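You operate a simulated robot arm through the tools that you are given. There is no shell and no other tool. Be economical: measure what you need, move in short steps, check, and stop when the job is done.

Carry out the task below with a simulated robot arm. There is one attempt and no reset: what you move stays moved.

Task
Put one of the short white tubes from the upper shelf of the green bench on the purple tray. Take the clear cup with the red foot and put it on the top of the grey bench. Take the blue pad and leave it in the green tray. Take the jug with the orange handle and put it on the top of the low grey cabinet. Press the right black key on the grey panel to switch it on. Take the steel elbow with green bands from the top of the wooden bench and put it on top of the blue gauge there. Close the top drawer of the left blue cabinet. Take the jug with the blue handle and leave it on the top of the white cabinet. Do these in any order. Set down upright: clear cup with the red foot, blue pad, jug with the orange handle, jug with the blue handle.

The check looks at the end state, three seconds after you hand in, the way a careful person would. Anything else that was tipped, shoved, dropped, spilled or broken makes it a failure.

Robot
A 7-joint arm with a fingered hand on a trunk, on a base that drives. Base frame: it is fixed to the floor where the robot stands at the start and does not move with it; the origin is under the middle of the robot, x ahead of it, y to its left, z up. Lengths are in m, angles in rad, forces in N, time in s.
With the tool pointing down near the work surface it reaches from about 0.1 to 0.6 m from the robot's upright axis, wherever it stands. Its first joint turns from -2.007 to 2.007 rad. Places, roughly: blue gauge [-6, 0.5, 1]; blue pad (5x4x6 cm) [-1.9, -3.8, 0.9]; clear cup with the red foot [-1.5, -4, 1]; green tray (35x19x8 cm) [-0.5, -2, 0.3]; jug with the blue handle [-2, 3.5, 1]; jug with the orange handle [-2.25, -4, 1]; purple tray (15x11x3 cm) [1.6, -1.8, 0.9]; right black key on the grey panel [-5.3, -2, 1.1]; short white tube (11x3x3 cm) [0.8, 0.2, 0.5]; steel elbow with green bands (6x6x3 cm) [-6.1, 0.3, 0.9]; top drawer of the left blue cabinet [-3.7, 3, 0.8]; top of the grey bench [-5.1, -3.9, 0.8]; top of the low grey cabinet [-3.8, -1.8, 0.3]; top of the white cabinet [-4.1, 0.4, 0.9]. Payload 3.1 kg.
The tool frame sits at the grasp point between the pads (the TCP): z along the fingers, y along the line on which they close. The tips reach 0.022 m beyond it. Largest opening 0.112 m; the body of the gripper starts 0.06 m behind the TCP. The gripper is a hand of 3 fingers: y runs from the thumb to the fingers, the wrist lies at [0, 0, -0.218] in the tool frame.
Orientation is that of the tool frame in the base frame, as [roll, pitch, yaw] about the fixed x, y, z axes, in that order (R = Rz(yaw) Ry(pitch) Rx(roll)). With the fingers straight down and closing along the base's y, the tool's x points along the base's -x, its y along +y and its z along -z.

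Tools
- The arm moves only by the tool apply_moves. Its argument "rows" is a list of rows, each an object of numbers (a shift or turn left out is 0): "tx", "ty", "tz": the shift along the base's x, y, z in units of 25 mm (1.0 is 25 mm); "wx", "wy", "wz": the turn, a rotation vector about the base's x, y, z in units of 6 degrees (1.0 is 6 degrees). In form: [{"tx": .., "ty": .., "tz": .., "wx": .., "wy": .., "wz": ..}, ...]. A call has 1 to 8 rows; each row shifts and turns the commanded pose from where the row before left it. A call with a number of a shift or a turn outside -1 to 1 is refused whole. Each row takes 0.2 s and may step no farther than 0.05 m and 0.15 rad from the row before; otherwise, the whole call is refused. Where a pose cannot be reached the arm comes as near as it can. A force on the tool above 40 N (or 10 N above the force at the start of the call, whichever is more), or a blocked arm, ends the call early, and 0.2 s more pass. In this call time passes only in rows, and 0.2 s behind the last. The reply holds the time, the measured pose of the TCP, the force on the tool along the base axes, the opening and the grip force, in the units named above and with some noise, with the torque about the TCP (base axes, N m) and any sound that the robot's microphone picked up.
- Cameras (640 x 400 px; columns grow to the right, rows downward): "scene" is now at [0.0121, 0.1572, 1.2561]; the picture's right is [-0.06, -1.00, 0.00], its down [-0.77, 0.05, -0.64] and it looks along [0.63, -0.04, -0.77] (base axes); focal length 258 px, centre (320, 200). "wrist" rides on the gripper at [0.066, 0.003, -0.08] in the tool frame; the picture's right is [-0.05, 1.00, 0.00], its down [-0.77, -0.04, -0.64] and it looks along [-0.64, -0.03, 0.77] (tool axes); focal length 275 px, centre (320, 200). There is no depth. A picture from a camera that has moved, and an enlarged one, comes with that camera's place and axes in the base frame and with its lens. The place of the scene camera against the robot may be out by one fixed shift of up to 0.025 m in any direction.
- snapshot(camera): a new picture of that camera. The clock stands still meanwhile.
- raise_lower(by): slides the trunk up (or, below 0, down) by that many m; the arm and the scene camera ride with it, the base frame stays. It gives what a move gives, with no picture.
- steer(legs): drives the robot by 1 to 6 legs, each [ahead, left, turn to the left] in m, m and rad, along the robot's own axes; the way and the turn of a leg run together, so that a leg with both is an arc; at most 1.5 m and 3.142 rad a leg. The arm and the cameras ride along, it lands a little off, and it stops where it bumps. It gives what a move gives.
- finger_targets(finger1, finger2, thumb_bend): sets how far each is bent, from 0 (flat) to 1 (curled in); at 0.3 the hand is open as for a grip, at 0.7 the pads meet at the TCP. One left out holds its place. A second passes; each finger stops where it meets its share of the squeeze, and holds until it gets a number again. It is the only way to open and close the hand. It gives what a move gives, with no picture; readings hold the bend of each and the force on the fingers (four entries, about 0 where the hand has none), thumb and palm.
- head_to(pan, tilt): turns the head with the scene camera to pan (to the left, within 2.705 rad either way) and tilt (down, from -0.506 to 1.204), counted from straight ahead of the robot. It gives what a move gives.
- inspect(camera, box): a new picture of the part [left, top, right, bottom] of that camera's present view, enlarged. The clock stands still meanwhile.
- close_job(): hands the job in; it is judged then, once.

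Go step by step. Nothing tells you exact positions but the pictures and the camera data: compare them with the known pose of the tool, close in by small moves and look again before you grip or let go. The budget is 207 turns and 200 pictures, counting those below and the enlarged ones. Unless the task says otherwise, let go and move clear before handing in.

The tools are called as name(argument=value, ...) on one line, values as JSON. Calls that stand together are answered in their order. apply_moves: Moves the arm, as the interface text tells. Its arguments: {"type":"object","properties":{"rows":{"type":"array","items":{"type":"object","properties":{"tx":{"type":"number"},"ty":{"type":"number"},"tz":{"type":"number"},"wx":{"type":"number"},"wy":{"type":"number"},"wz":{"type":"number"}}}}},"required":["rows"]} The other tools are called the same way: raise_lower (by) slides the trunk up or down; finger_targets (finger1, finger2, thumb_bend) moves the fingers one by one; steer (legs) drives the base; head_to (pan, tilt) turns the head that bears the scene camera; snapshot (camera) takes a picture; inspect (camera, box) takes an enlarged picture of a part of a camera's view; close_job () hands the job in.

At the start:

```text
clock: 0.0
eef_pos: [0.4997, 0.067, 0.6601]
orientation: [3.14, -0.001, -3.141]
ft_force: [-0.2, -0.9, 0.8]
ft_torque: [0.0, 0.01, -0.02]
gripper_width: 0.1119
gripper_force: 0.1
shape: jaw
bend: [0.3, 0.3, 0.3]
finger forces: [0.0, 0.0, 0.0, 0.0, 0.1, 0.0]
trunk travel left (down, up): [-0.375, 0.615]
robot x, y, heading: [0.002, 0.0007, 0.002]
head pan, tilt: [-0.065, 0.883]
```

scene: 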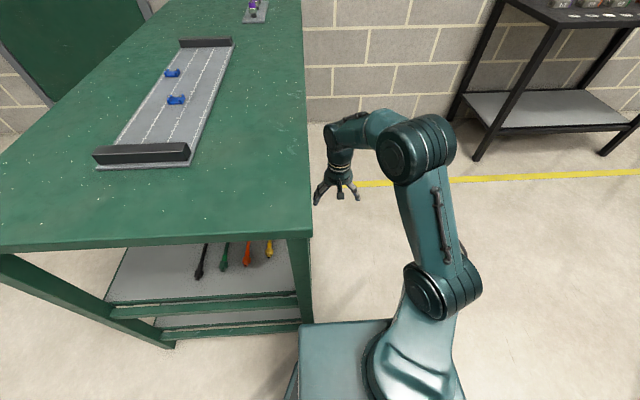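
wrist: 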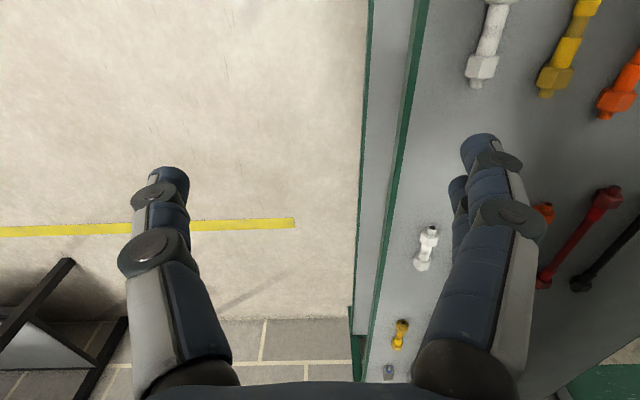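

I see the green bench to my left, with white tubes on its upper shelf, and the arm hanging in front of that shelf. First I look around to map the tube and the room.

inspect(camera="wrist", box=[340, 0, 640, 400])

head_to(pan=0.9, tilt=0.7)

snapshot(camera="scene")

head_to(pan=-0.8, tilt=0.4)

snapshot(camera="scene")

head_to(pan=-2.2, tilt=0.3)

snapshot(camera="scene")

head_to(pan=2.5, tilt=0.3)

snapshot(camera="scene")

```text
1.00 times, centred on (490, 200) of wrist (not enlarged: the box is as wide or as high as the picture)
camera zoom: at [0.4338, 0.0707, 0.7423], right [0.05, 1.0, 0.0], down [0.77, -0.04, 0.64], along [0.64, -0.03, -0.77], focal length 275 px, centre (150, 200)
```

zoom: 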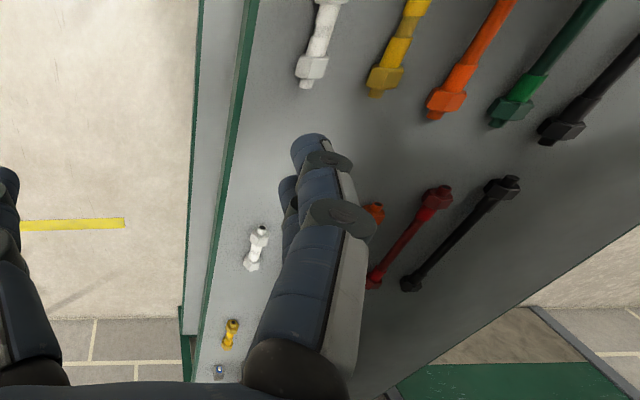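

```text
clock: 1.2
eef_pos: [0.5002, 0.0686, 0.6592]
orientation: [-3.14, 0.0, 3.141]
ft_force: [0.1, 0.5, 1.0]
ft_torque: [0.0, 0.01, -0.01]
gripper_width: 0.112
gripper_force: 0.1
shape: jaw
bend: [0.3, 0.3, 0.3]
finger forces: [0.0, 0.0, 0.0, 0.0, 0.0, 0.1]
trunk travel left (down, up): [-0.375, 0.615]
robot x, y, heading: [0.0006, 0.0043, 0.001]
head pan, tilt: [0.901, 0.7]
```

```text
196 pictures are left
camera scene: at [-0.0114, 0.2286, 1.2709], right [0.78, -0.62, 0.0], down [-0.4, -0.5, -0.76], along [0.48, 0.6, -0.64], focal length 258 px, centre (320, 200)
```

scene: 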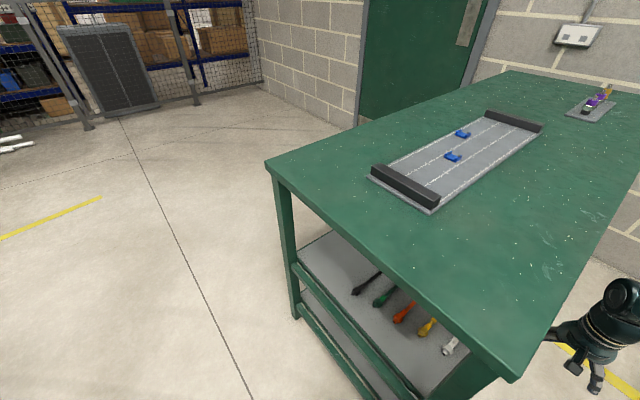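

```text
clock: 3.0
eef_pos: [0.5005, 0.0681, 0.6589]
orientation: [-3.139, 0.0, -3.141]
ft_force: [0.7, 0.8, 0.5]
ft_torque: [0.01, 0.02, -0.02]
gripper_width: 0.112
gripper_force: 0.1
shape: jaw
bend: [0.3, 0.3, 0.3]
finger forces: [0.0, 0.1, 0.0, 0.1, 0.0, 0.0]
trunk travel left (down, up): [-0.375, 0.615]
robot x, y, heading: [0.0016, 0.0009, -0.001]
head pan, tilt: [-0.799, 0.4]
```

```text
195 pictures are left
camera scene: at [0.0004, 0.0957, 1.2978], right [-0.72, -0.7, 0.0], down [-0.27, 0.28, -0.92], along [0.64, -0.66, -0.39], focal length 258 px, centre (320, 200)
```

scene: 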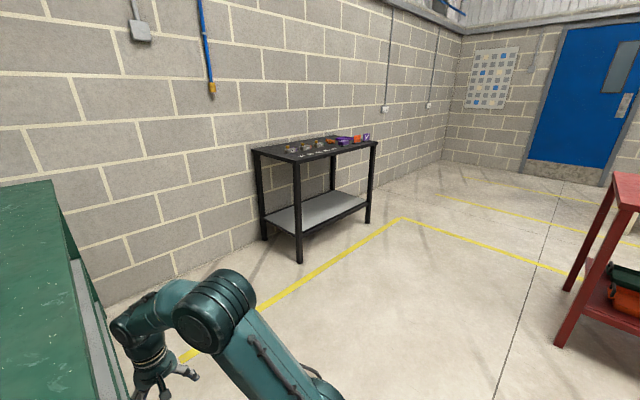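

```text
clock: 4.5
eef_pos: [0.5, 0.0678, 0.6595]
orientation: [-3.141, 0.0, -3.141]
ft_force: [-1.1, -0.3, -0.2]
ft_torque: [0.02, 0.0, 0.01]
gripper_width: 0.1122
gripper_force: 0.0
shape: jaw
bend: [0.3, 0.3, 0.3]
finger forces: [0.1, 0.0, 0.0, 0.0, 0.0, 0.1]
trunk travel left (down, up): [-0.375, 0.615]
robot x, y, heading: [0.0015, 0.004, 0.004]
head pan, tilt: [-2.201, 0.3]
```

```text
194 pictures are left
camera scene: at [-0.1191, 0.0866, 1.307], right [-0.81, 0.59, 0.0], down [0.17, 0.24, -0.96], along [-0.56, -0.77, -0.3], focal length 258 px, centre (320, 200)
```

scene: 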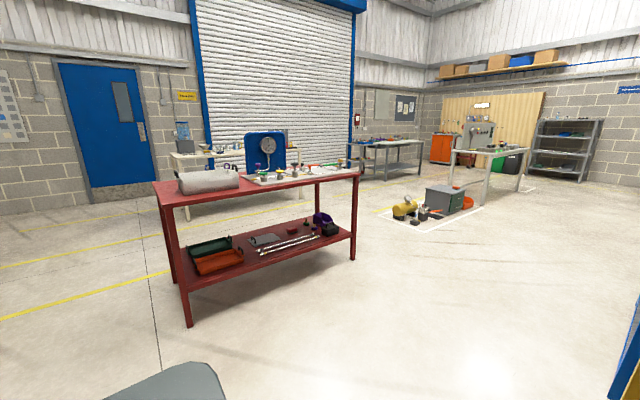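

```text
clock: 8.2
eef_pos: [0.5002, 0.0678, 0.6596]
orientation: [-3.142, 0.0, -3.14]
ft_force: [-0.5, -0.1, -0.5]
ft_torque: [0.04, 0.02, 0.04]
gripper_width: 0.1118
gripper_force: 0.1
shape: jaw
bend: [0.3, 0.3, 0.3]
finger forces: [0.0, 0.1, 0.1, 0.1, 0.1, 0.1]
trunk travel left (down, up): [-0.375, 0.615]
robot x, y, heading: [0.0035, -0.001, 0.0]
head pan, tilt: [2.499, 0.3]
```

```text
193 pictures are left
camera scene: at [-0.1389, 0.218, 1.307], right [0.6, 0.8, 0.0], down [0.24, -0.18, -0.96], along [-0.76, 0.57, -0.3], focal length 258 px, centre (320, 200)
```

scene: 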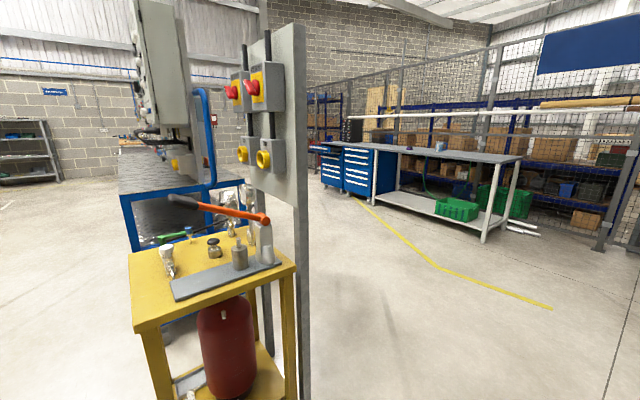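

The tube shelf lies behind a front edge at y≈0.15. I back off sideways and lower the trunk to look into the shelf.

steer(legs=[[0, -0.3, 0]])

raise_lower(by=-0.25)

head_to(pan=0.75, tilt=0.6)

snapshot(camera="scene")

snapshot(camera="wrist")

```text
clock: 10.3
eef_pos: [0.5005, -0.2275, 0.6596]
orientation: [-3.141, 0.001, -3.14]
ft_force: [-0.4, 0.5, -0.5]
ft_torque: [0.05, 0.02, 0.02]
gripper_width: 0.112
gripper_force: 0.1
shape: jaw
bend: [0.3, 0.3, 0.3]
finger forces: [0.0, 0.1, 0.0, 0.0, 0.0, 0.0]
trunk travel left (down, up): [-0.375, 0.615]
robot x, y, heading: [-0.0003, -0.2952, -0.001]
head pan, tilt: [2.499, 0.3]
```

```text
clock: 12.8
eef_pos: [0.4999, -0.2279, 0.4104]
orientation: [-3.14, -0.001, -3.139]
ft_force: [-0.2, -1.2, 0.1]
ft_torque: [-0.01, 0.0, 0.02]
gripper_width: 0.1119
gripper_force: 0.1
shape: jaw
bend: [0.3, 0.3, 0.3]
finger forces: [0.0, 0.0, 0.1, 0.1, 0.0, 0.0]
trunk travel left (down, up): [-0.125, 0.865]
robot x, y, heading: [-0.0007, -0.295, 0.003]
head pan, tilt: [2.499, 0.3]
```

```text
clock: 14.6
eef_pos: [0.5012, -0.2266, 0.4089]
orientation: [3.14, 0.001, -3.141]
ft_force: [-0.9, 0.2, 0.2]
ft_torque: [0.0, -0.03, 0.01]
gripper_width: 0.1117
gripper_force: 0.1
shape: jaw
bend: [0.3, 0.3, 0.3]
finger forces: [0.0, 0.0, 0.0, 0.1, 0.0, 0.1]
trunk travel left (down, up): [-0.125, 0.865]
robot x, y, heading: [-0.0008, -0.2957, 0.003]
head pan, tilt: [0.75, 0.6]
```

```text
192 pictures are left
camera scene: at [0.0004, -0.0736, 1.0295], right [0.68, -0.73, 0.0], down [-0.41, -0.39, -0.83], along [0.6, 0.56, -0.56], focal length 258 px, centre (320, 200)
```

scene: 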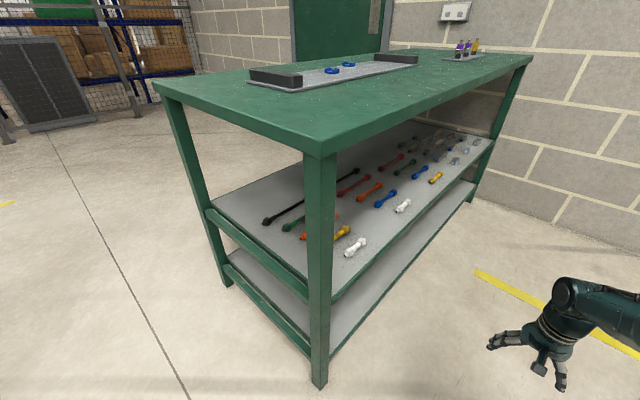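

```text
191 pictures are left
camera wrist: at [0.4339, -0.2248, 0.4923], right [0.05, 1.0, 0.0], down [0.77, -0.04, 0.64], along [0.64, -0.03, -0.77], focal length 275 px, centre (320, 200)
```

wrist: 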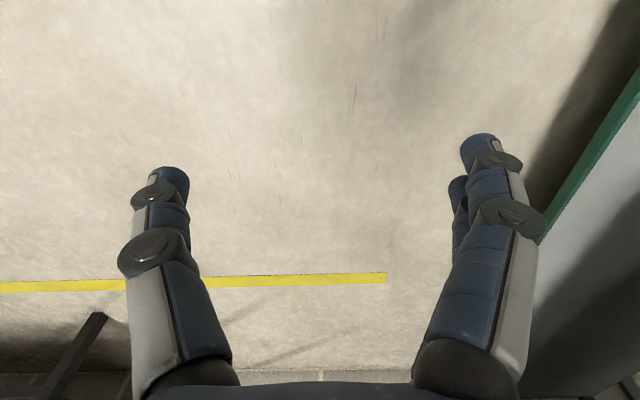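

inspect(camera="scene", box=[300, 120, 500, 280])

```text
2.50 times, centred on (400, 200) of scene
camera zoom: at [0.0004, -0.0736, 1.0295], right [0.68, -0.73, 0.0], down [-0.41, -0.39, -0.83], along [0.6, 0.56, -0.56], focal length 646 px, centre (120, 200)
```

zoom: 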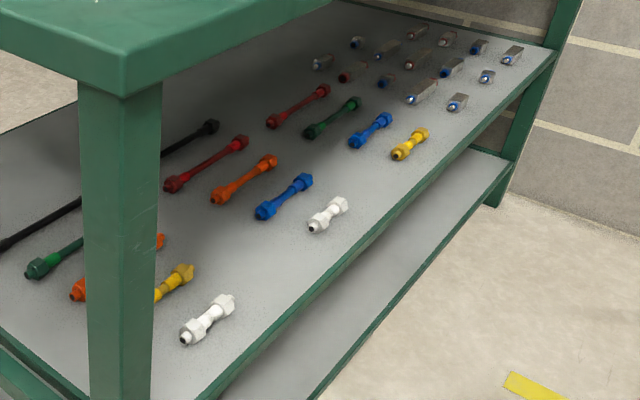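

Both white tubes are short ones; I take the nearer, at about (0.46, 0.21, 0.48). I sidle closer, tilt the tool 30° towards the bench and come up in front of the shelf.

steer(legs=[[0, 0.1, 0]])

finger_targets(finger1=0.45, finger2=0.45, thumb_bend=0.45)

apply_moves(rows=[{"wx": 1, "tz": 0.9, "tx": -0.2}, {"wx": 1, "tz": 0.9, "tx": -0.2}, {"wx": 1, "tz": 0.9, "tx": -0.2}, {"wx": 1, "tz": 0.9, "tx": -0.2}, {"wx": 1, "tz": 0.9, "tx": -0.2}, {"tz": 0.9, "tx": -0.2}, {"tz": 0.9, "tx": -0.2}, {"tz": 0.5, "ty": 0.5}])

apply_moves(rows=[{"ty": 1}, {"ty": 1}, {"ty": 1}, {"ty": 1}, {"ty": 1}])

snapshot(camera="wrist")

snapshot(camera="scene")

```text
clock: 15.8
eef_pos: [0.5003, -0.1246, 0.41]
orientation: [-3.141, -0.001, -3.14]
ft_force: [1.2, -0.3, 0.9]
ft_torque: [0.01, 0.0, 0.0]
gripper_width: 0.1118
gripper_force: 0.1
shape: jaw
bend: [0.3, 0.3, 0.3]
finger forces: [0.1, 0.1, 0.0, 0.1, 0.1, 0.1]
trunk travel left (down, up): [-0.125, 0.865]
robot x, y, heading: [0.0, -0.1974, 0.006]
head pan, tilt: [0.75, 0.6]
```

```text
clock: 16.8
eef_pos: [0.5007, -0.1254, 0.4104]
orientation: [3.14, -0.001, -3.139]
ft_force: [-0.9, -0.3, 0.3]
ft_torque: [0.0, 0.04, 0.02]
gripper_width: 0.0701
gripper_force: 0.1
shape: fingers
bend: [0.45, 0.45, 0.45]
finger forces: [0.0, 0.0, 0.0, 0.1, 0.0, 0.0]
trunk travel left (down, up): [-0.125, 0.865]
robot x, y, heading: [0.002, -0.1923, 0.006]
head pan, tilt: [0.75, 0.6]
```

```text
clock: 18.6
eef_pos: [0.4646, -0.114, 0.5812]
orientation: [2.619, -0.001, -3.141]
ft_force: [0.3, 0.3, -0.3]
ft_torque: [-0.01, 0.01, -0.04]
gripper_width: 0.0699
gripper_force: 0.1
shape: fingers
bend: [0.45, 0.45, 0.45]
finger forces: [0.0, 0.0, 0.0, 0.0, 0.0, 0.0]
trunk travel left (down, up): [-0.125, 0.865]
robot x, y, heading: [0.001, -0.1939, 0.008]
head pan, tilt: [0.75, 0.6]
```

```text
clock: 19.8
eef_pos: [0.4668, 0.0103, 0.5803]
orientation: [2.618, -0.001, -3.139]
ft_force: [-0.6, -0.2, -0.2]
ft_torque: [0.02, 0.02, 0.02]
gripper_width: 0.0699
gripper_force: 0.1
shape: fingers
bend: [0.45, 0.45, 0.45]
finger forces: [0.0, 0.0, 0.0, 0.0, 0.0, 0.0]
trunk travel left (down, up): [-0.125, 0.865]
robot x, y, heading: [0.0016, -0.1952, 0.004]
head pan, tilt: [0.75, 0.6]
```

```text
189 pictures are left
camera wrist: at [0.3998, -0.0287, 0.6539], right [0.05, 0.87, 0.5], down [0.77, -0.35, 0.53], along [0.64, 0.36, -0.68], focal length 275 px, centre (320, 200)
```

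wrist: 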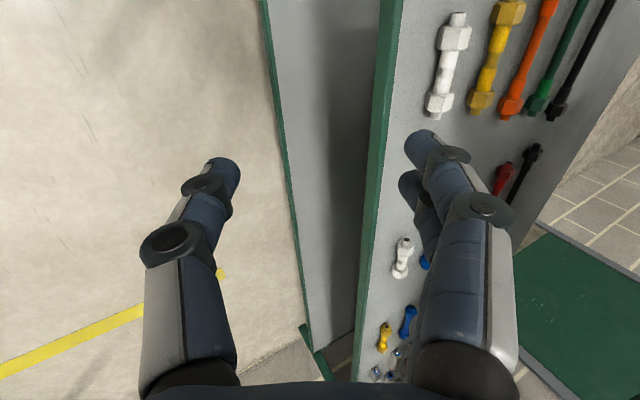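

```text
188 pictures are left
camera scene: at [-0.0001, 0.0272, 1.0296], right [0.68, -0.73, 0.0], down [-0.41, -0.39, -0.83], along [0.6, 0.56, -0.56], focal length 258 px, centre (320, 200)
```

scene: 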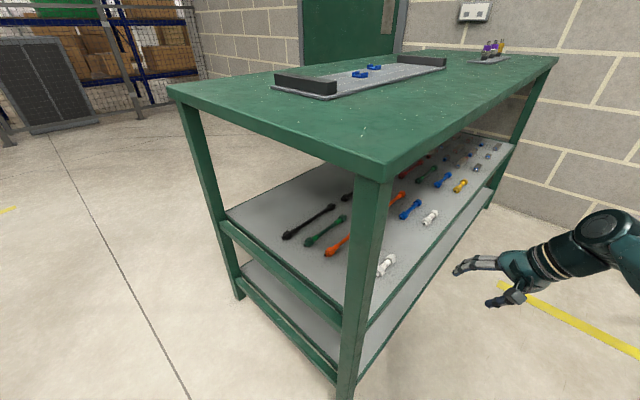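

Triangulating from the wrist views, the near tube lies along x at about (0.48, 0.224, 0.463). I flatten the tilt to 18° and hover above it.

finger_targets(finger1=0.5, finger2=0.5, thumb_bend=0.5)

apply_moves(rows=[{"ty": 1, "wx": -1}, {"ty": 1, "wx": -1}, {"ty": 1}, {"ty": 1}, {"ty": 1, "tz": -0.4}, {"ty": 1, "tz": -0.4}, {"ty": 1, "tz": -0.2, "tx": 0.25}, {"ty": 1, "tx": 0.25}])

snapshot(camera="wrist")

snapshot(camera="scene")

```text
clock: 20.8
eef_pos: [0.4659, 0.0082, 0.5803]
orientation: [2.618, 0.002, -3.139]
ft_force: [1.0, 0.5, -0.6]
ft_torque: [-0.02, -0.03, 0.02]
gripper_width: 0.0558
gripper_force: 0.1
shape: fingers
bend: [0.5, 0.5, 0.5]
finger forces: [0.0, 0.0, 0.1, 0.1, 0.0, 0.0]
trunk travel left (down, up): [-0.125, 0.865]
robot x, y, heading: [-0.0014, -0.1949, 0.006]
head pan, tilt: [0.75, 0.6]
```

```text
clock: 22.6
eef_pos: [0.4792, 0.2118, 0.5546]
orientation: [2.827, 0.001, -3.139]
ft_force: [0.0, 0.2, -0.6]
ft_torque: [-0.01, -0.02, -0.01]
gripper_width: 0.0556
gripper_force: 0.1
shape: fingers
bend: [0.5, 0.5, 0.5]
finger forces: [0.1, 0.0, 0.1, 0.0, 0.0, 0.0]
trunk travel left (down, up): [-0.125, 0.865]
robot x, y, heading: [0.0042, -0.1947, 0.005]
head pan, tilt: [0.75, 0.6]
```

```text
187 pictures are left
camera wrist: at [0.4113, 0.1887, 0.6347], right [0.05, 0.95, 0.31], down [0.77, -0.23, 0.59], along [0.64, 0.21, -0.74], focal length 275 px, centre (320, 200)
```

wrist: 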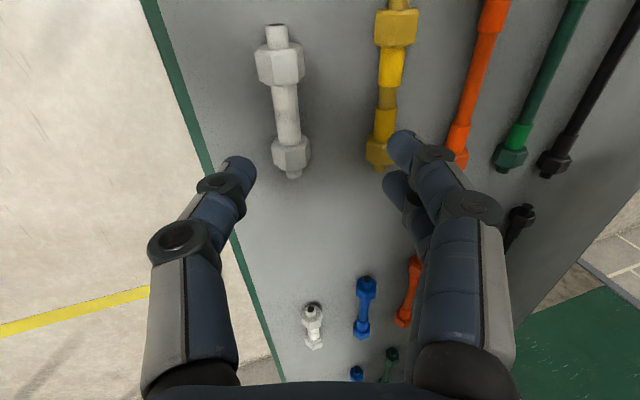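

```text
186 pictures are left
camera scene: at [-0.0001, 0.0272, 1.0296], right [0.68, -0.73, 0.0], down [-0.41, -0.39, -0.83], along [0.6, 0.56, -0.56], focal length 258 px, centre (320, 200)
```

scene: 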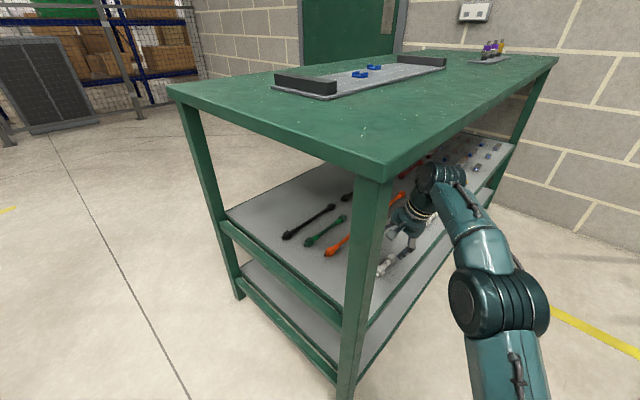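

The tube centre sits at about (0.478, 0.219); I descend onto it and close partway.

apply_moves(rows=[{"tz": -0.9, "ty": 0.1}, {"tz": -0.9}, {"tz": -0.9}])

finger_targets(finger1=0.57, finger2=0.57, thumb_bend=0.57)

snapshot(camera="wrist")

```text
clock: 23.4
eef_pos: [0.4783, 0.213, 0.489]
orientation: [2.824, 0.003, -3.14]
ft_force: [-1.6, -3.0, 13.8]
ft_torque: [-0.5, 0.07, -0.03]
gripper_width: 0.0545
gripper_force: 7.0
shape: fingers
bend: [0.5, 0.5, 0.51]
finger forces: [0.0, 0.0, 0.1, 0.0, 13.4, 0.1]
trunk travel left (down, up): [-0.125, 0.865]
robot x, y, heading: [-0.0009, -0.1984, 0.003]
head pan, tilt: [0.75, 0.6]
```

```text
clock: 24.4
eef_pos: [0.4781, 0.2133, 0.4858]
orientation: [2.828, 0.0, -3.141]
ft_force: [-0.2, -0.1, 1.2]
ft_torque: [-0.01, -0.02, -0.02]
gripper_width: 0.0386
gripper_force: 0.3
shape: fingers
bend: [0.56, 0.56, 0.56]
finger forces: [0.0, 0.0, 0.0, 0.0, 0.2, 0.0]
trunk travel left (down, up): [-0.125, 0.865]
robot x, y, heading: [0.002, -0.1953, 0.005]
head pan, tilt: [0.75, 0.6]
```

```text
185 pictures are left
camera wrist: at [0.4109, 0.1912, 0.5651], right [0.04, 0.95, 0.31], down [0.77, -0.23, 0.59], along [0.64, 0.21, -0.74], focal length 275 px, centre (320, 200)
```

wrist: 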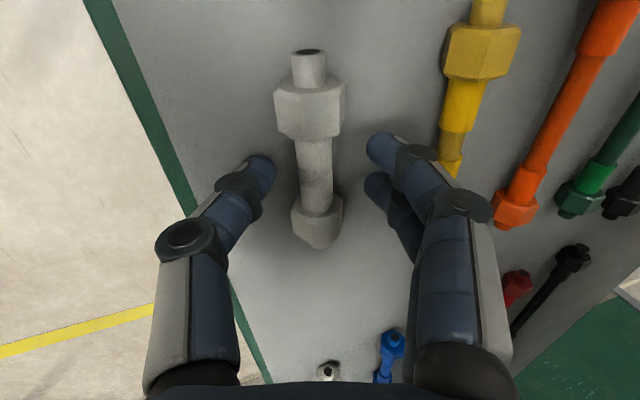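

The thumb grazed the shelf, so it's at about 0.454 there. I'll close a bit more, lower slightly and grip.

finger_targets(finger1=0.6, finger2=0.6, thumb_bend=0.6)

apply_moves(rows=[{"tz": -0.2}])

finger_targets(finger1=0.72, finger2=0.72, thumb_bend=0.72)

apply_moves(rows=[{"tz": 0.6}, {"tz": 0.6}, {"tz": 0.6}])

snapshot(camera="wrist")

```text
clock: 25.4
eef_pos: [0.4786, 0.2134, 0.4856]
orientation: [2.828, -0.001, -3.14]
ft_force: [0.9, 0.1, 0.8]
ft_torque: [0.01, -0.01, -0.04]
gripper_width: 0.0274
gripper_force: 0.0
shape: fingers
bend: [0.6, 0.6, 0.6]
finger forces: [0.0, 0.1, 0.0, 0.0, 0.1, 0.1]
trunk travel left (down, up): [-0.125, 0.865]
robot x, y, heading: [0.001, -0.1997, 0.006]
head pan, tilt: [0.75, 0.6]
```

```text
clock: 25.8
eef_pos: [0.4782, 0.2127, 0.483]
orientation: [2.828, 0.001, -3.139]
ft_force: [0.2, -2.4, 6.2]
ft_torque: [-0.18, -0.02, 0.01]
gripper_width: 0.0266
gripper_force: 3.5
shape: fingers
bend: [0.6, 0.6, 0.6]
finger forces: [0.0, 0.0, 0.0, 0.0, 6.2, 0.1]
trunk travel left (down, up): [-0.125, 0.865]
robot x, y, heading: [-0.0006, -0.1971, -0.001]
head pan, tilt: [0.75, 0.6]
```

```text
clock: 26.8
eef_pos: [0.4774, 0.2144, 0.4813]
orientation: [2.827, 0.001, -3.14]
ft_force: [0.3, 0.5, -0.1]
ft_torque: [-0.03, -0.01, 0.0]
gripper_width: 0.0082
gripper_force: 4.8
shape: fingers
bend: [0.7, 0.7, 0.68]
finger forces: [2.6, 2.4, 0.0, 0.0, 5.6, 0.0]
trunk travel left (down, up): [-0.125, 0.865]
robot x, y, heading: [-0.0015, -0.1938, 0.005]
head pan, tilt: [0.75, 0.6]
```

```text
clock: 27.6
eef_pos: [0.4779, 0.2135, 0.5278]
orientation: [2.826, 0.001, -3.139]
ft_force: [-0.4, 0.2, -0.7]
ft_torque: [0.03, -0.02, 0.01]
gripper_width: 0.0084
gripper_force: 4.8
shape: fingers
bend: [0.7, 0.7, 0.68]
finger forces: [2.5, 2.3, 0.0, 0.0, 5.5, 0.1]
trunk travel left (down, up): [-0.125, 0.865]
robot x, y, heading: [-0.0029, -0.1952, -0.0]
head pan, tilt: [0.75, 0.6]
```

```text
184 pictures are left
camera wrist: at [0.4107, 0.1913, 0.6074], right [0.04, 0.95, 0.31], down [0.77, -0.23, 0.59], along [0.64, 0.21, -0.74], focal length 275 px, centre (320, 200)
```

wrist: 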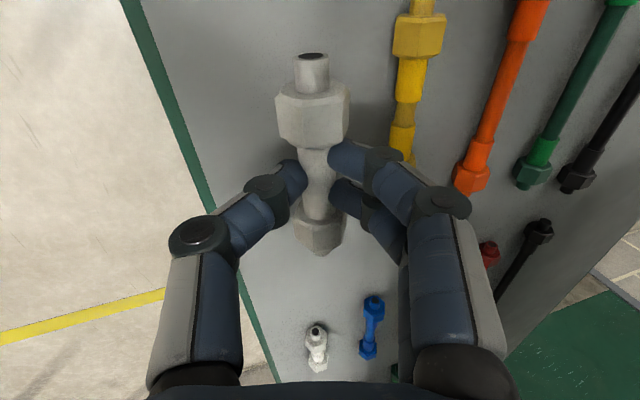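

The tube is held and clear of the shelf. I tighten the grip, slide out sideways, raise the trunk and drive towards the black bench with the purple tray.

finger_targets(finger1=0.8, finger2=0.8, thumb_bend=0.8)

apply_moves(rows=[{"tz": 0.4}])

steer(legs=[[0, -0.45, 0]])

raise_lower(by=0.55)

steer(legs=[[0, -0.85, 0], [0.4, 0, 0]])

head_to(pan=-0.2, tilt=0.8)

snapshot(camera="scene")

snapshot(camera="wrist")

```text
clock: 28.6
eef_pos: [0.4778, 0.2137, 0.5279]
orientation: [2.826, 0.0, -3.138]
ft_force: [-0.5, 0.0, -1.0]
ft_torque: [0.0, 0.03, -0.01]
gripper_width: 0.0067
gripper_force: 14.9
shape: fingers
bend: [0.76, 0.76, 0.68]
finger forces: [7.1, 7.1, 0.0, 0.0, 16.0, 0.0]
trunk travel left (down, up): [-0.125, 0.865]
robot x, y, heading: [0.0015, -0.1961, -0.001]
head pan, tilt: [0.75, 0.6]
```

```text
clock: 29.0
eef_pos: [0.4788, 0.2137, 0.5372]
orientation: [2.827, 0.001, -3.141]
ft_force: [0.5, 0.4, -0.6]
ft_torque: [0.02, -0.01, -0.02]
gripper_width: 0.0069
gripper_force: 14.6
shape: fingers
bend: [0.76, 0.76, 0.68]
finger forces: [7.1, 7.3, 0.0, 0.1, 15.8, 0.0]
trunk travel left (down, up): [-0.125, 0.865]
robot x, y, heading: [-0.0012, -0.194, 0.001]
head pan, tilt: [0.75, 0.6]
```

```text
clock: 31.7
eef_pos: [0.4781, -0.2399, 0.5389]
orientation: [2.826, 0.0, -3.133]
ft_force: [-0.1, -0.1, -1.8]
ft_torque: [0.03, 0.02, -0.03]
gripper_width: 0.0068
gripper_force: 15.7
shape: fingers
bend: [0.76, 0.76, 0.68]
finger forces: [7.3, 7.3, 0.0, 0.1, 15.8, 0.0]
trunk travel left (down, up): [-0.125, 0.865]
robot x, y, heading: [0.0052, -0.6514, 0.007]
head pan, tilt: [0.75, 0.6]
```

```text
refused: 0.55 is not a number from -0.4 to 0.4
```

```text
clock: 35.5
eef_pos: [0.5057, -0.9886, 0.5379]
orientation: [2.828, 0.0, 3.122]
ft_force: [-0.4, -0.1, 0.1]
ft_torque: [-0.01, 0.01, 0.03]
gripper_width: 0.0071
gripper_force: 15.2
shape: fingers
bend: [0.76, 0.76, 0.68]
finger forces: [7.4, 7.5, 0.0, 0.0, 15.6, 0.0]
trunk travel left (down, up): [-0.125, 0.865]
robot x, y, heading: [0.0214, -1.3846, -0.018]
head pan, tilt: [0.75, 0.6]
stopped in leg 1: the robot was blocked; the commanded pose is now the measured one
```

```text
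clock: 36.7
eef_pos: [0.5054, -0.9892, 0.5377]
orientation: [2.83, 0.002, 3.12]
ft_force: [0.3, 0.0, -0.9]
ft_torque: [-0.01, -0.03, 0.02]
gripper_width: 0.0067
gripper_force: 15.9
shape: fingers
bend: [0.76, 0.76, 0.68]
finger forces: [7.4, 7.5, 0.1, 0.1, 15.6, 0.0]
trunk travel left (down, up): [-0.125, 0.865]
robot x, y, heading: [0.0201, -1.3842, -0.018]
head pan, tilt: [-0.201, 0.799]
```

```text
183 pictures are left
camera scene: at [0.0349, -1.2401, 1.0126], right [-0.22, -0.98, 0.0], down [-0.7, 0.16, -0.7], along [0.68, -0.15, -0.72], focal length 258 px, centre (320, 200)
```

scene: 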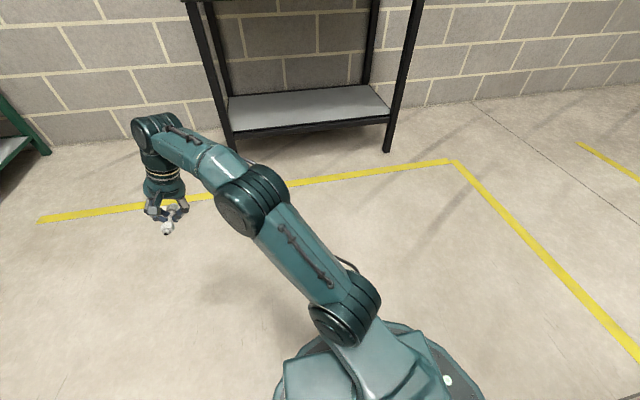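

```text
182 pictures are left
camera wrist: at [0.4378, -1.0094, 0.6169], right [0.07, 0.95, 0.31], down [0.77, -0.25, 0.59], along [0.64, 0.2, -0.74], focal length 275 px, centre (320, 200)
```

wrist: 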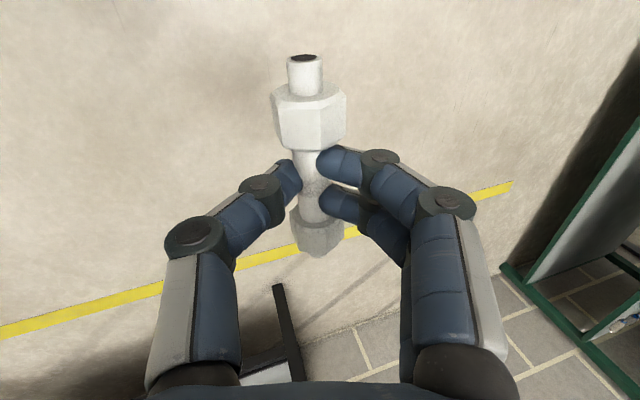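

The base bumped the red bench corner on my right. I raise the trunk first, step left, then go ahead to the black bench and look.

raise_lower(by=0.4)

raise_lower(by=0.15)

steer(legs=[[0, 0.08, 0.018], [0.45, 0, 0]])

head_to(pan=-0.3, tilt=0.75)

snapshot(camera="scene")

head_to(pan=-2.0, tilt=0.4)

snapshot(camera="scene")

```text
clock: 40.6
eef_pos: [0.5056, -0.9883, 0.9379]
orientation: [2.828, 0.002, 3.121]
ft_force: [-0.6, 0.9, -0.6]
ft_torque: [-0.01, 0.0, 0.02]
gripper_width: 0.0069
gripper_force: 15.4
shape: fingers
bend: [0.76, 0.76, 0.68]
finger forces: [7.5, 7.5, 0.0, 0.1, 15.6, 0.1]
trunk travel left (down, up): [-0.525, 0.465]
robot x, y, heading: [0.0179, -1.3873, -0.024]
head pan, tilt: [-0.201, 0.799]
```

```text
clock: 42.3
eef_pos: [0.5053, -0.9883, 1.0867]
orientation: [2.83, 0.001, 3.121]
ft_force: [-0.5, -0.2, -0.5]
ft_torque: [-0.01, -0.01, 0.01]
gripper_width: 0.0067
gripper_force: 15.7
shape: fingers
bend: [0.76, 0.76, 0.68]
finger forces: [7.7, 7.5, 0.0, 0.0, 15.8, 0.0]
trunk travel left (down, up): [-0.675, 0.315]
robot x, y, heading: [0.0163, -1.3861, -0.017]
head pan, tilt: [-0.201, 0.799]
```

```text
clock: 45.6
eef_pos: [0.9428, -0.9054, 1.0873]
orientation: [2.829, -0.001, 3.131]
ft_force: [-0.2, -0.1, -0.4]
ft_torque: [0.02, -0.01, -0.01]
gripper_width: 0.0067
gripper_force: 15.3
shape: fingers
bend: [0.76, 0.76, 0.68]
finger forces: [7.6, 7.6, 0.0, 0.0, 15.7, 0.0]
trunk travel left (down, up): [-0.675, 0.315]
robot x, y, heading: [0.4587, -1.3065, -0.01]
head pan, tilt: [-0.201, 0.799]
```

```text
clock: 46.3
eef_pos: [0.9429, -0.9034, 1.0877]
orientation: [2.828, 0.001, 3.13]
ft_force: [0.5, 0.1, -0.5]
ft_torque: [-0.06, 0.0, 0.02]
gripper_width: 0.0067
gripper_force: 15.1
shape: fingers
bend: [0.76, 0.76, 0.68]
finger forces: [7.7, 7.5, 0.1, 0.0, 15.7, 0.1]
trunk travel left (down, up): [-0.675, 0.315]
robot x, y, heading: [0.4582, -1.305, -0.006]
head pan, tilt: [-0.3, 0.75]
```

```text
181 pictures are left
camera scene: at [0.4748, -1.1695, 1.5666], right [-0.3, -0.95, 0.0], down [-0.65, 0.21, -0.73], along [0.7, -0.22, -0.68], focal length 258 px, centre (320, 200)
```

scene: 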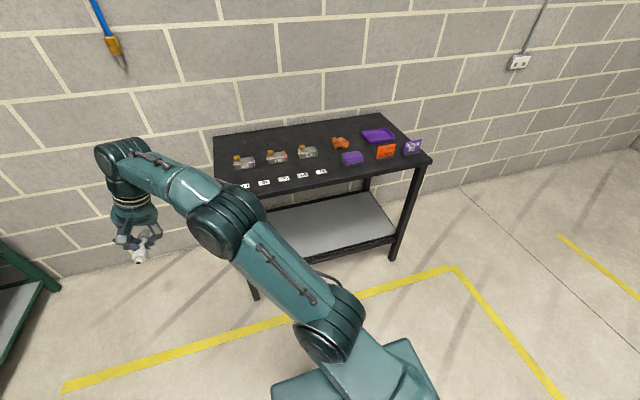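

```text
clock: 48.0
eef_pos: [0.9431, -0.9056, 1.0875]
orientation: [2.828, 0.002, 3.13]
ft_force: [0.2, -0.1, 0.5]
ft_torque: [-0.01, -0.01, 0.01]
gripper_width: 0.0068
gripper_force: 15.4
shape: fingers
bend: [0.76, 0.76, 0.68]
finger forces: [7.6, 7.5, 0.0, 0.1, 15.7, 0.0]
trunk travel left (down, up): [-0.675, 0.315]
robot x, y, heading: [0.455, -1.3053, -0.012]
head pan, tilt: [-2.0, 0.4]
```

```text
180 pictures are left
camera scene: at [0.3567, -1.2282, 1.5978], right [-0.91, 0.42, 0.0], down [0.17, 0.35, -0.92], along [-0.39, -0.83, -0.39], focal length 258 px, centre (320, 200)
```

scene: 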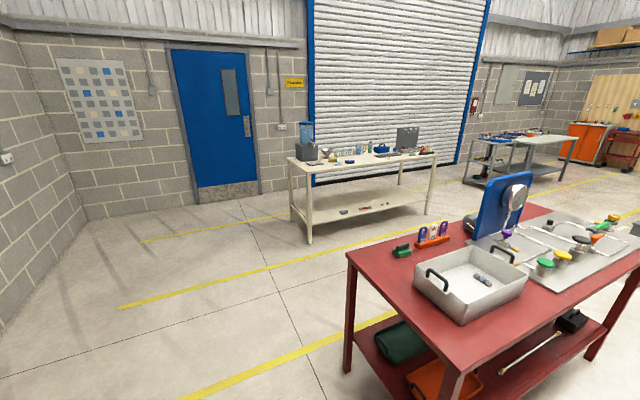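

The purple tray is at about (1.55, -1.82). I zoom in on it for its orientation, then drive up to it.

head_to(pan=-0.3, tilt=0.75)

inspect(camera="scene", box=[320, 100, 440, 175])

steer(legs=[[0, -0.52, 0.01], [0.4, 0, 0]])

snapshot(camera="scene")

snapshot(camera="wrist")

```text
clock: 49.8
eef_pos: [0.9421, -0.9064, 1.0871]
orientation: [2.829, 0.001, 3.129]
ft_force: [0.3, -0.3, -1.0]
ft_torque: [0.02, 0.0, 0.04]
gripper_width: 0.0071
gripper_force: 15.4
shape: fingers
bend: [0.76, 0.76, 0.68]
finger forces: [7.6, 7.5, 0.0, 0.1, 15.6, 0.0]
trunk travel left (down, up): [-0.675, 0.315]
robot x, y, heading: [0.4584, -1.309, -0.015]
head pan, tilt: [-0.3, 0.75]
```

```text
5.33 times, centred on (380, 138) of scene
camera zoom: at [0.4749, -1.1697, 1.5666], right [-0.31, -0.95, 0.0], down [-0.65, 0.21, -0.73], along [0.7, -0.22, -0.68], focal length 1378 px, centre (0, 533)
```

zoom: 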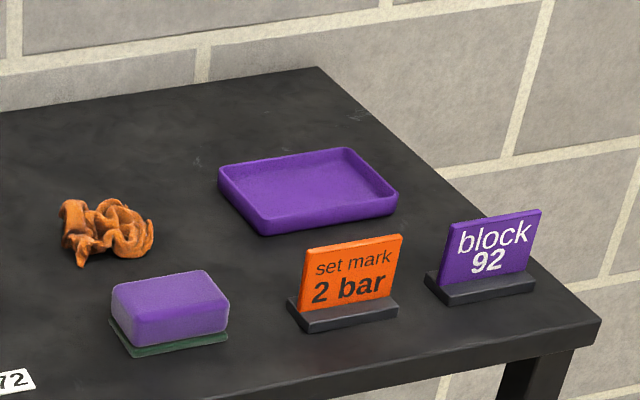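

```text
clock: 54.8
eef_pos: [1.3213, -1.4136, 1.0888]
orientation: [2.829, 0.0, -3.136]
ft_force: [-0.6, 0.9, -0.7]
ft_torque: [-0.02, 0.05, -0.04]
gripper_width: 0.0067
gripper_force: 15.7
shape: fingers
bend: [0.76, 0.76, 0.68]
finger forces: [7.6, 7.6, 0.0, 0.1, 15.7, 0.0]
trunk travel left (down, up): [-0.675, 0.315]
robot x, y, heading: [0.8423, -1.8256, 0.008]
head pan, tilt: [-0.3, 0.75]
```

```text
178 pictures are left
camera scene: at [0.8583, -1.6859, 1.5666], right [-0.29, -0.96, 0.0], down [-0.65, 0.2, -0.73], along [0.7, -0.21, -0.68], focal length 258 px, centre (320, 200)
```

scene: 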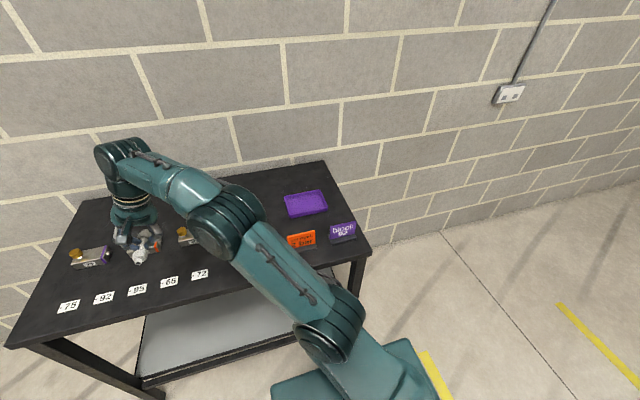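

```text
177 pictures are left
camera wrist: at [1.2542, -1.4361, 1.1667], right [0.04, 0.95, 0.31], down [0.77, -0.23, 0.59], along [0.63, 0.21, -0.74], focal length 275 px, centre (320, 200)
```

wrist: 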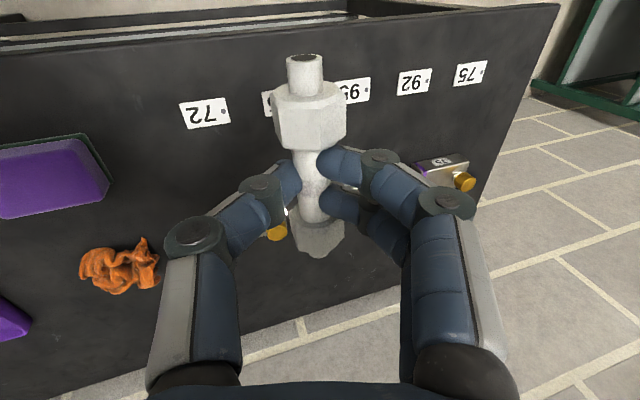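

The tray's long side runs nearly along y, centred near (1.535, -1.83). I drive a bit closer and swing the hand over while turning the tube 81° to match.

steer(legs=[[0.07, 0, 0]])

apply_moves(rows=[{"ty": -0.95, "tx": 0.29, "wz": -0.75}, {"ty": -0.95, "tx": 0.29, "wz": -0.75}, {"ty": -0.95, "tx": 0.29, "wz": -0.75}, {"ty": -0.95, "tx": 0.29, "wz": -0.75}, {"ty": -0.95, "tx": 0.29, "wz": -0.75}, {"ty": -0.95, "tx": 0.29, "wz": -0.75}])

apply_moves(rows=[{"ty": -0.95, "tx": 0.29, "wz": -0.75}, {"ty": -0.95, "tx": 0.29, "wz": -0.75}, {"ty": -0.95, "tx": 0.29, "wz": -0.75}, {"ty": -0.95, "tx": 0.29, "wz": -0.75}, {"ty": -0.95, "tx": 0.29, "wz": -0.75}, {"ty": -0.95, "tx": 0.29, "wz": -0.75}])

apply_moves(rows=[{"ty": -0.95, "tx": 0.29, "wz": -0.75}, {"ty": -0.95, "tx": 0.29, "wz": -0.75}, {"ty": -0.95, "tx": 0.29, "wz": -0.75}, {"ty": -0.95, "tx": 0.29, "wz": -0.75}, {"ty": -0.95, "tx": 0.29, "wz": -0.75}, {"ty": -0.95, "tx": 0.29, "wz": -0.75}])

snapshot(camera="wrist")

snapshot(camera="scene")

```text
clock: 55.9
eef_pos: [1.3929, -1.4133, 1.0867]
orientation: [2.83, -0.001, -3.137]
ft_force: [1.1, -0.1, -1.2]
ft_torque: [-0.02, 0.01, 0.01]
gripper_width: 0.0067
gripper_force: 15.5
shape: fingers
bend: [0.76, 0.76, 0.68]
finger forces: [7.5, 7.6, 0.1, 0.0, 15.7, 0.1]
trunk travel left (down, up): [-0.675, 0.315]
robot x, y, heading: [0.9129, -1.8229, 0.011]
head pan, tilt: [-0.3, 0.75]
```

```text
clock: 57.3
eef_pos: [1.4373, -1.5574, 1.0893]
orientation: [2.828, 0.0, 2.673]
ft_force: [-0.4, -0.4, -0.9]
ft_torque: [0.03, 0.0, -0.02]
gripper_width: 0.0066
gripper_force: 15.1
shape: fingers
bend: [0.76, 0.76, 0.68]
finger forces: [7.7, 7.4, 0.0, 0.0, 15.7, 0.0]
trunk travel left (down, up): [-0.675, 0.315]
robot x, y, heading: [0.9162, -1.8247, 0.004]
head pan, tilt: [-0.3, 0.75]
```

```text
clock: 58.7
eef_pos: [1.4796, -1.6979, 1.0885]
orientation: [2.829, 0.001, 2.204]
ft_force: [-0.6, -0.4, -1.4]
ft_torque: [-0.03, -0.01, 0.04]
gripper_width: 0.0067
gripper_force: 15.5
shape: fingers
bend: [0.76, 0.76, 0.68]
finger forces: [7.6, 7.5, 0.1, 0.0, 15.5, 0.0]
trunk travel left (down, up): [-0.675, 0.315]
robot x, y, heading: [0.9147, -1.825, 0.008]
head pan, tilt: [-0.3, 0.75]
```

```text
clock: 60.1
eef_pos: [1.5185, -1.8425, 1.0876]
orientation: [2.829, 0.0, 1.73]
ft_force: [0.2, -0.1, -1.1]
ft_torque: [0.02, 0.0, 0.01]
gripper_width: 0.0064
gripper_force: 15.0
shape: fingers
bend: [0.76, 0.76, 0.68]
finger forces: [7.6, 7.4, 0.1, 0.0, 15.3, 0.1]
trunk travel left (down, up): [-0.675, 0.315]
robot x, y, heading: [0.9155, -1.8237, 0.007]
head pan, tilt: [-0.3, 0.75]
```

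```text
176 pictures are left
camera wrist: at [1.4872, -1.7818, 1.1665], right [0.95, 0.11, 0.31], down [-0.1, -0.8, 0.59], along [0.31, -0.59, -0.74], focal length 275 px, centre (320, 200)
```

wrist: 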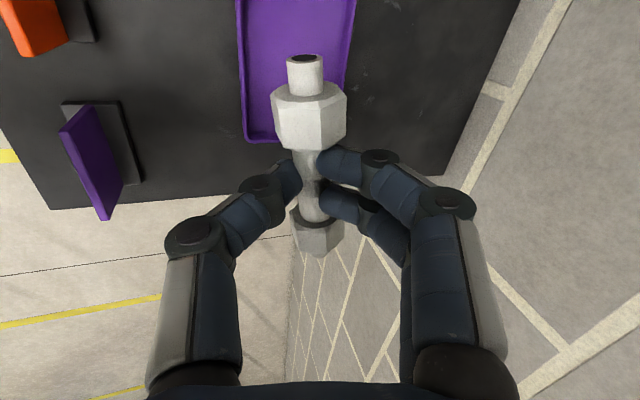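

```text
175 pictures are left
camera scene: at [0.9294, -1.6863, 1.5667], right [-0.29, -0.96, 0.0], down [-0.65, 0.2, -0.73], along [0.7, -0.21, -0.68], focal length 258 px, centre (320, 200)
```

scene: 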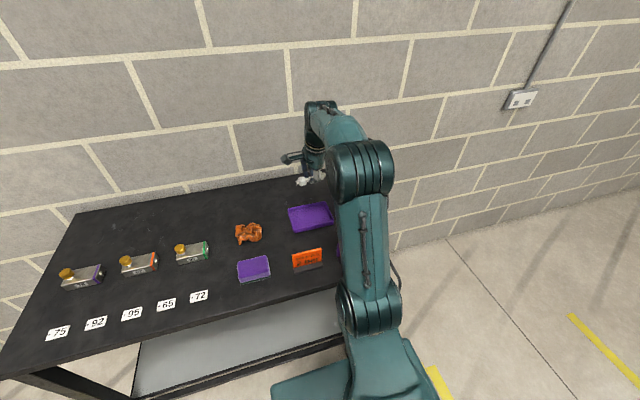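

From the wrist view the tray spans x 1.51–1.61, y -1.905 to -1.755. I shift over its middle, square the tube and descend partway.

apply_moves(rows=[{"tx": 0.75, "ty": 0.35, "wz": -0.8}, {"tx": 0.75, "ty": 0.35, "wz": -0.7}, {"tz": -1}, {"tz": -1}, {"tz": -1}, {"tz": -1}, {"tz": -0.8}])

snapshot(camera="wrist")

inspect(camera="scene", box=[220, 120, 380, 290])

```text
clock: 61.7
eef_pos: [1.5597, -1.8226, 0.9644]
orientation: [2.829, -0.001, 1.576]
ft_force: [-0.5, 0.7, -0.9]
ft_torque: [-0.01, 0.02, 0.03]
gripper_width: 0.0065
gripper_force: 14.6
shape: fingers
bend: [0.76, 0.76, 0.68]
finger forces: [7.6, 7.5, 0.0, 0.0, 15.1, 0.1]
trunk travel left (down, up): [-0.675, 0.315]
robot x, y, heading: [0.9109, -1.8246, 0.008]
head pan, tilt: [-0.3, 0.75]
```

```text
174 pictures are left
camera wrist: at [1.5358, -1.7568, 1.0441], right [0.95, -0.04, 0.31], down [-0.23, -0.77, 0.59], along [0.21, -0.63, -0.74], focal length 275 px, centre (320, 200)
```

wrist: 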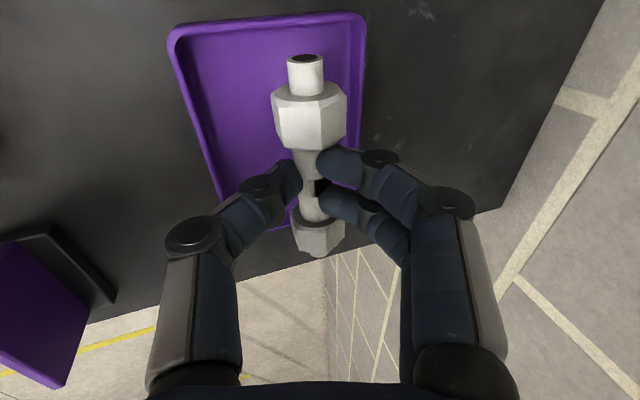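

```text
2.35 times, centred on (300, 205) of scene
camera zoom: at [0.9293, -1.6857, 1.5667], right [-0.29, -0.96, 0.0], down [-0.65, 0.2, -0.73], along [0.7, -0.21, -0.68], focal length 608 px, centre (367, 188)
```

zoom: 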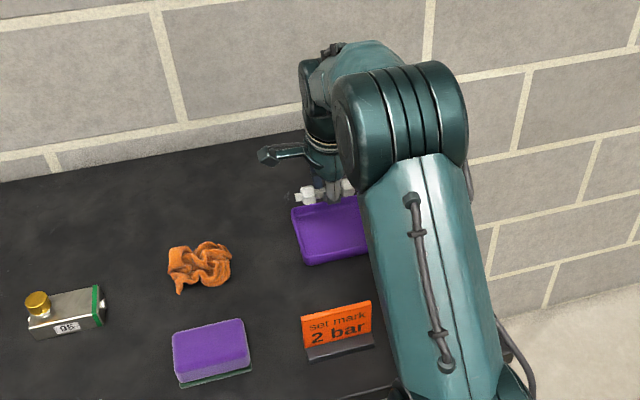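

Scale of the tray says its rim is at z≈0.86 and its centre near (1.568, -1.85). I recentre and lower towards the tray floor, feeling for contact.

apply_moves(rows=[{"ty": -0.9, "tx": 0.2}, {"tz": -0.9}, {"tz": -0.9}, {"tz": -0.9}, {"tz": -0.4}])

snapshot(camera="wrist")

```text
clock: 62.9
eef_pos: [1.5636, -1.8467, 0.89]
orientation: [2.83, 0.001, 1.578]
ft_force: [-0.4, 0.3, -0.6]
ft_torque: [0.01, 0.02, 0.01]
gripper_width: 0.0064
gripper_force: 15.2
shape: fingers
bend: [0.76, 0.76, 0.68]
finger forces: [7.4, 7.4, 0.0, 0.0, 14.9, 0.0]
trunk travel left (down, up): [-0.675, 0.315]
robot x, y, heading: [0.917, -1.8208, 0.004]
head pan, tilt: [-0.3, 0.75]
```

```text
172 pictures are left
camera wrist: at [1.54, -1.781, 0.9693], right [0.95, -0.04, 0.31], down [-0.23, -0.77, 0.59], along [0.21, -0.63, -0.74], focal length 275 px, centre (320, 200)
```

wrist: 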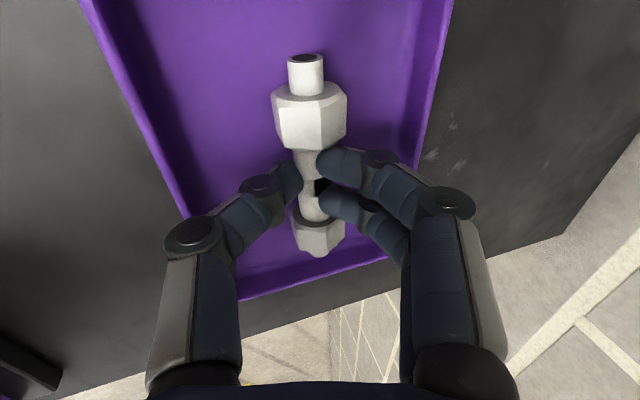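

Well centred over the tray. I lower gently until touch.

apply_moves(rows=[{"tz": -0.2}, {"tz": -0.2}])

apply_moves(rows=[{"tz": -0.16}])

apply_moves(rows=[{"tz": -0.12}])

```text
clock: 63.5
eef_pos: [1.5631, -1.846, 0.8834]
orientation: [2.821, 0.002, 1.577]
ft_force: [2.9, -0.6, 18.6]
ft_torque: [-0.02, -0.12, 0.0]
gripper_width: 0.0062
gripper_force: 22.1
shape: fingers
bend: [0.77, 0.77, 0.72]
finger forces: [14.1, 14.4, 0.0, 0.0, 16.2, 0.1]
trunk travel left (down, up): [-0.675, 0.315]
robot x, y, heading: [0.9152, -1.8229, 0.006]
head pan, tilt: [-0.3, 0.75]
```

```text
clock: 63.9
eef_pos: [1.5627, -1.8459, 0.879]
orientation: [2.823, 0.0, 1.576]
ft_force: [5.0, -0.6, 30.2]
ft_torque: [-0.02, -0.29, 0.01]
gripper_width: 0.0069
gripper_force: 25.5
shape: fingers
bend: [0.77, 0.77, 0.75]
finger forces: [16.6, 16.7, 0.0, 0.1, 17.7, 0.1]
trunk travel left (down, up): [-0.675, 0.315]
robot x, y, heading: [0.9171, -1.8251, 0.006]
head pan, tilt: [-0.3, 0.75]
```

```text
clock: 64.3
eef_pos: [1.5608, -1.8467, 0.8777]
orientation: [2.822, 0.003, 1.576]
ft_force: [3.2, 1.9, 36.7]
ft_torque: [0.02, -0.45, -0.05]
gripper_width: 0.0071
gripper_force: 24.7
shape: fingers
bend: [0.78, 0.78, 0.77]
finger forces: [16.9, 17.0, 0.0, 0.0, 16.6, 0.1]
trunk travel left (down, up): [-0.675, 0.315]
robot x, y, heading: [0.9135, -1.8237, 0.009]
head pan, tilt: [-0.3, 0.75]
```

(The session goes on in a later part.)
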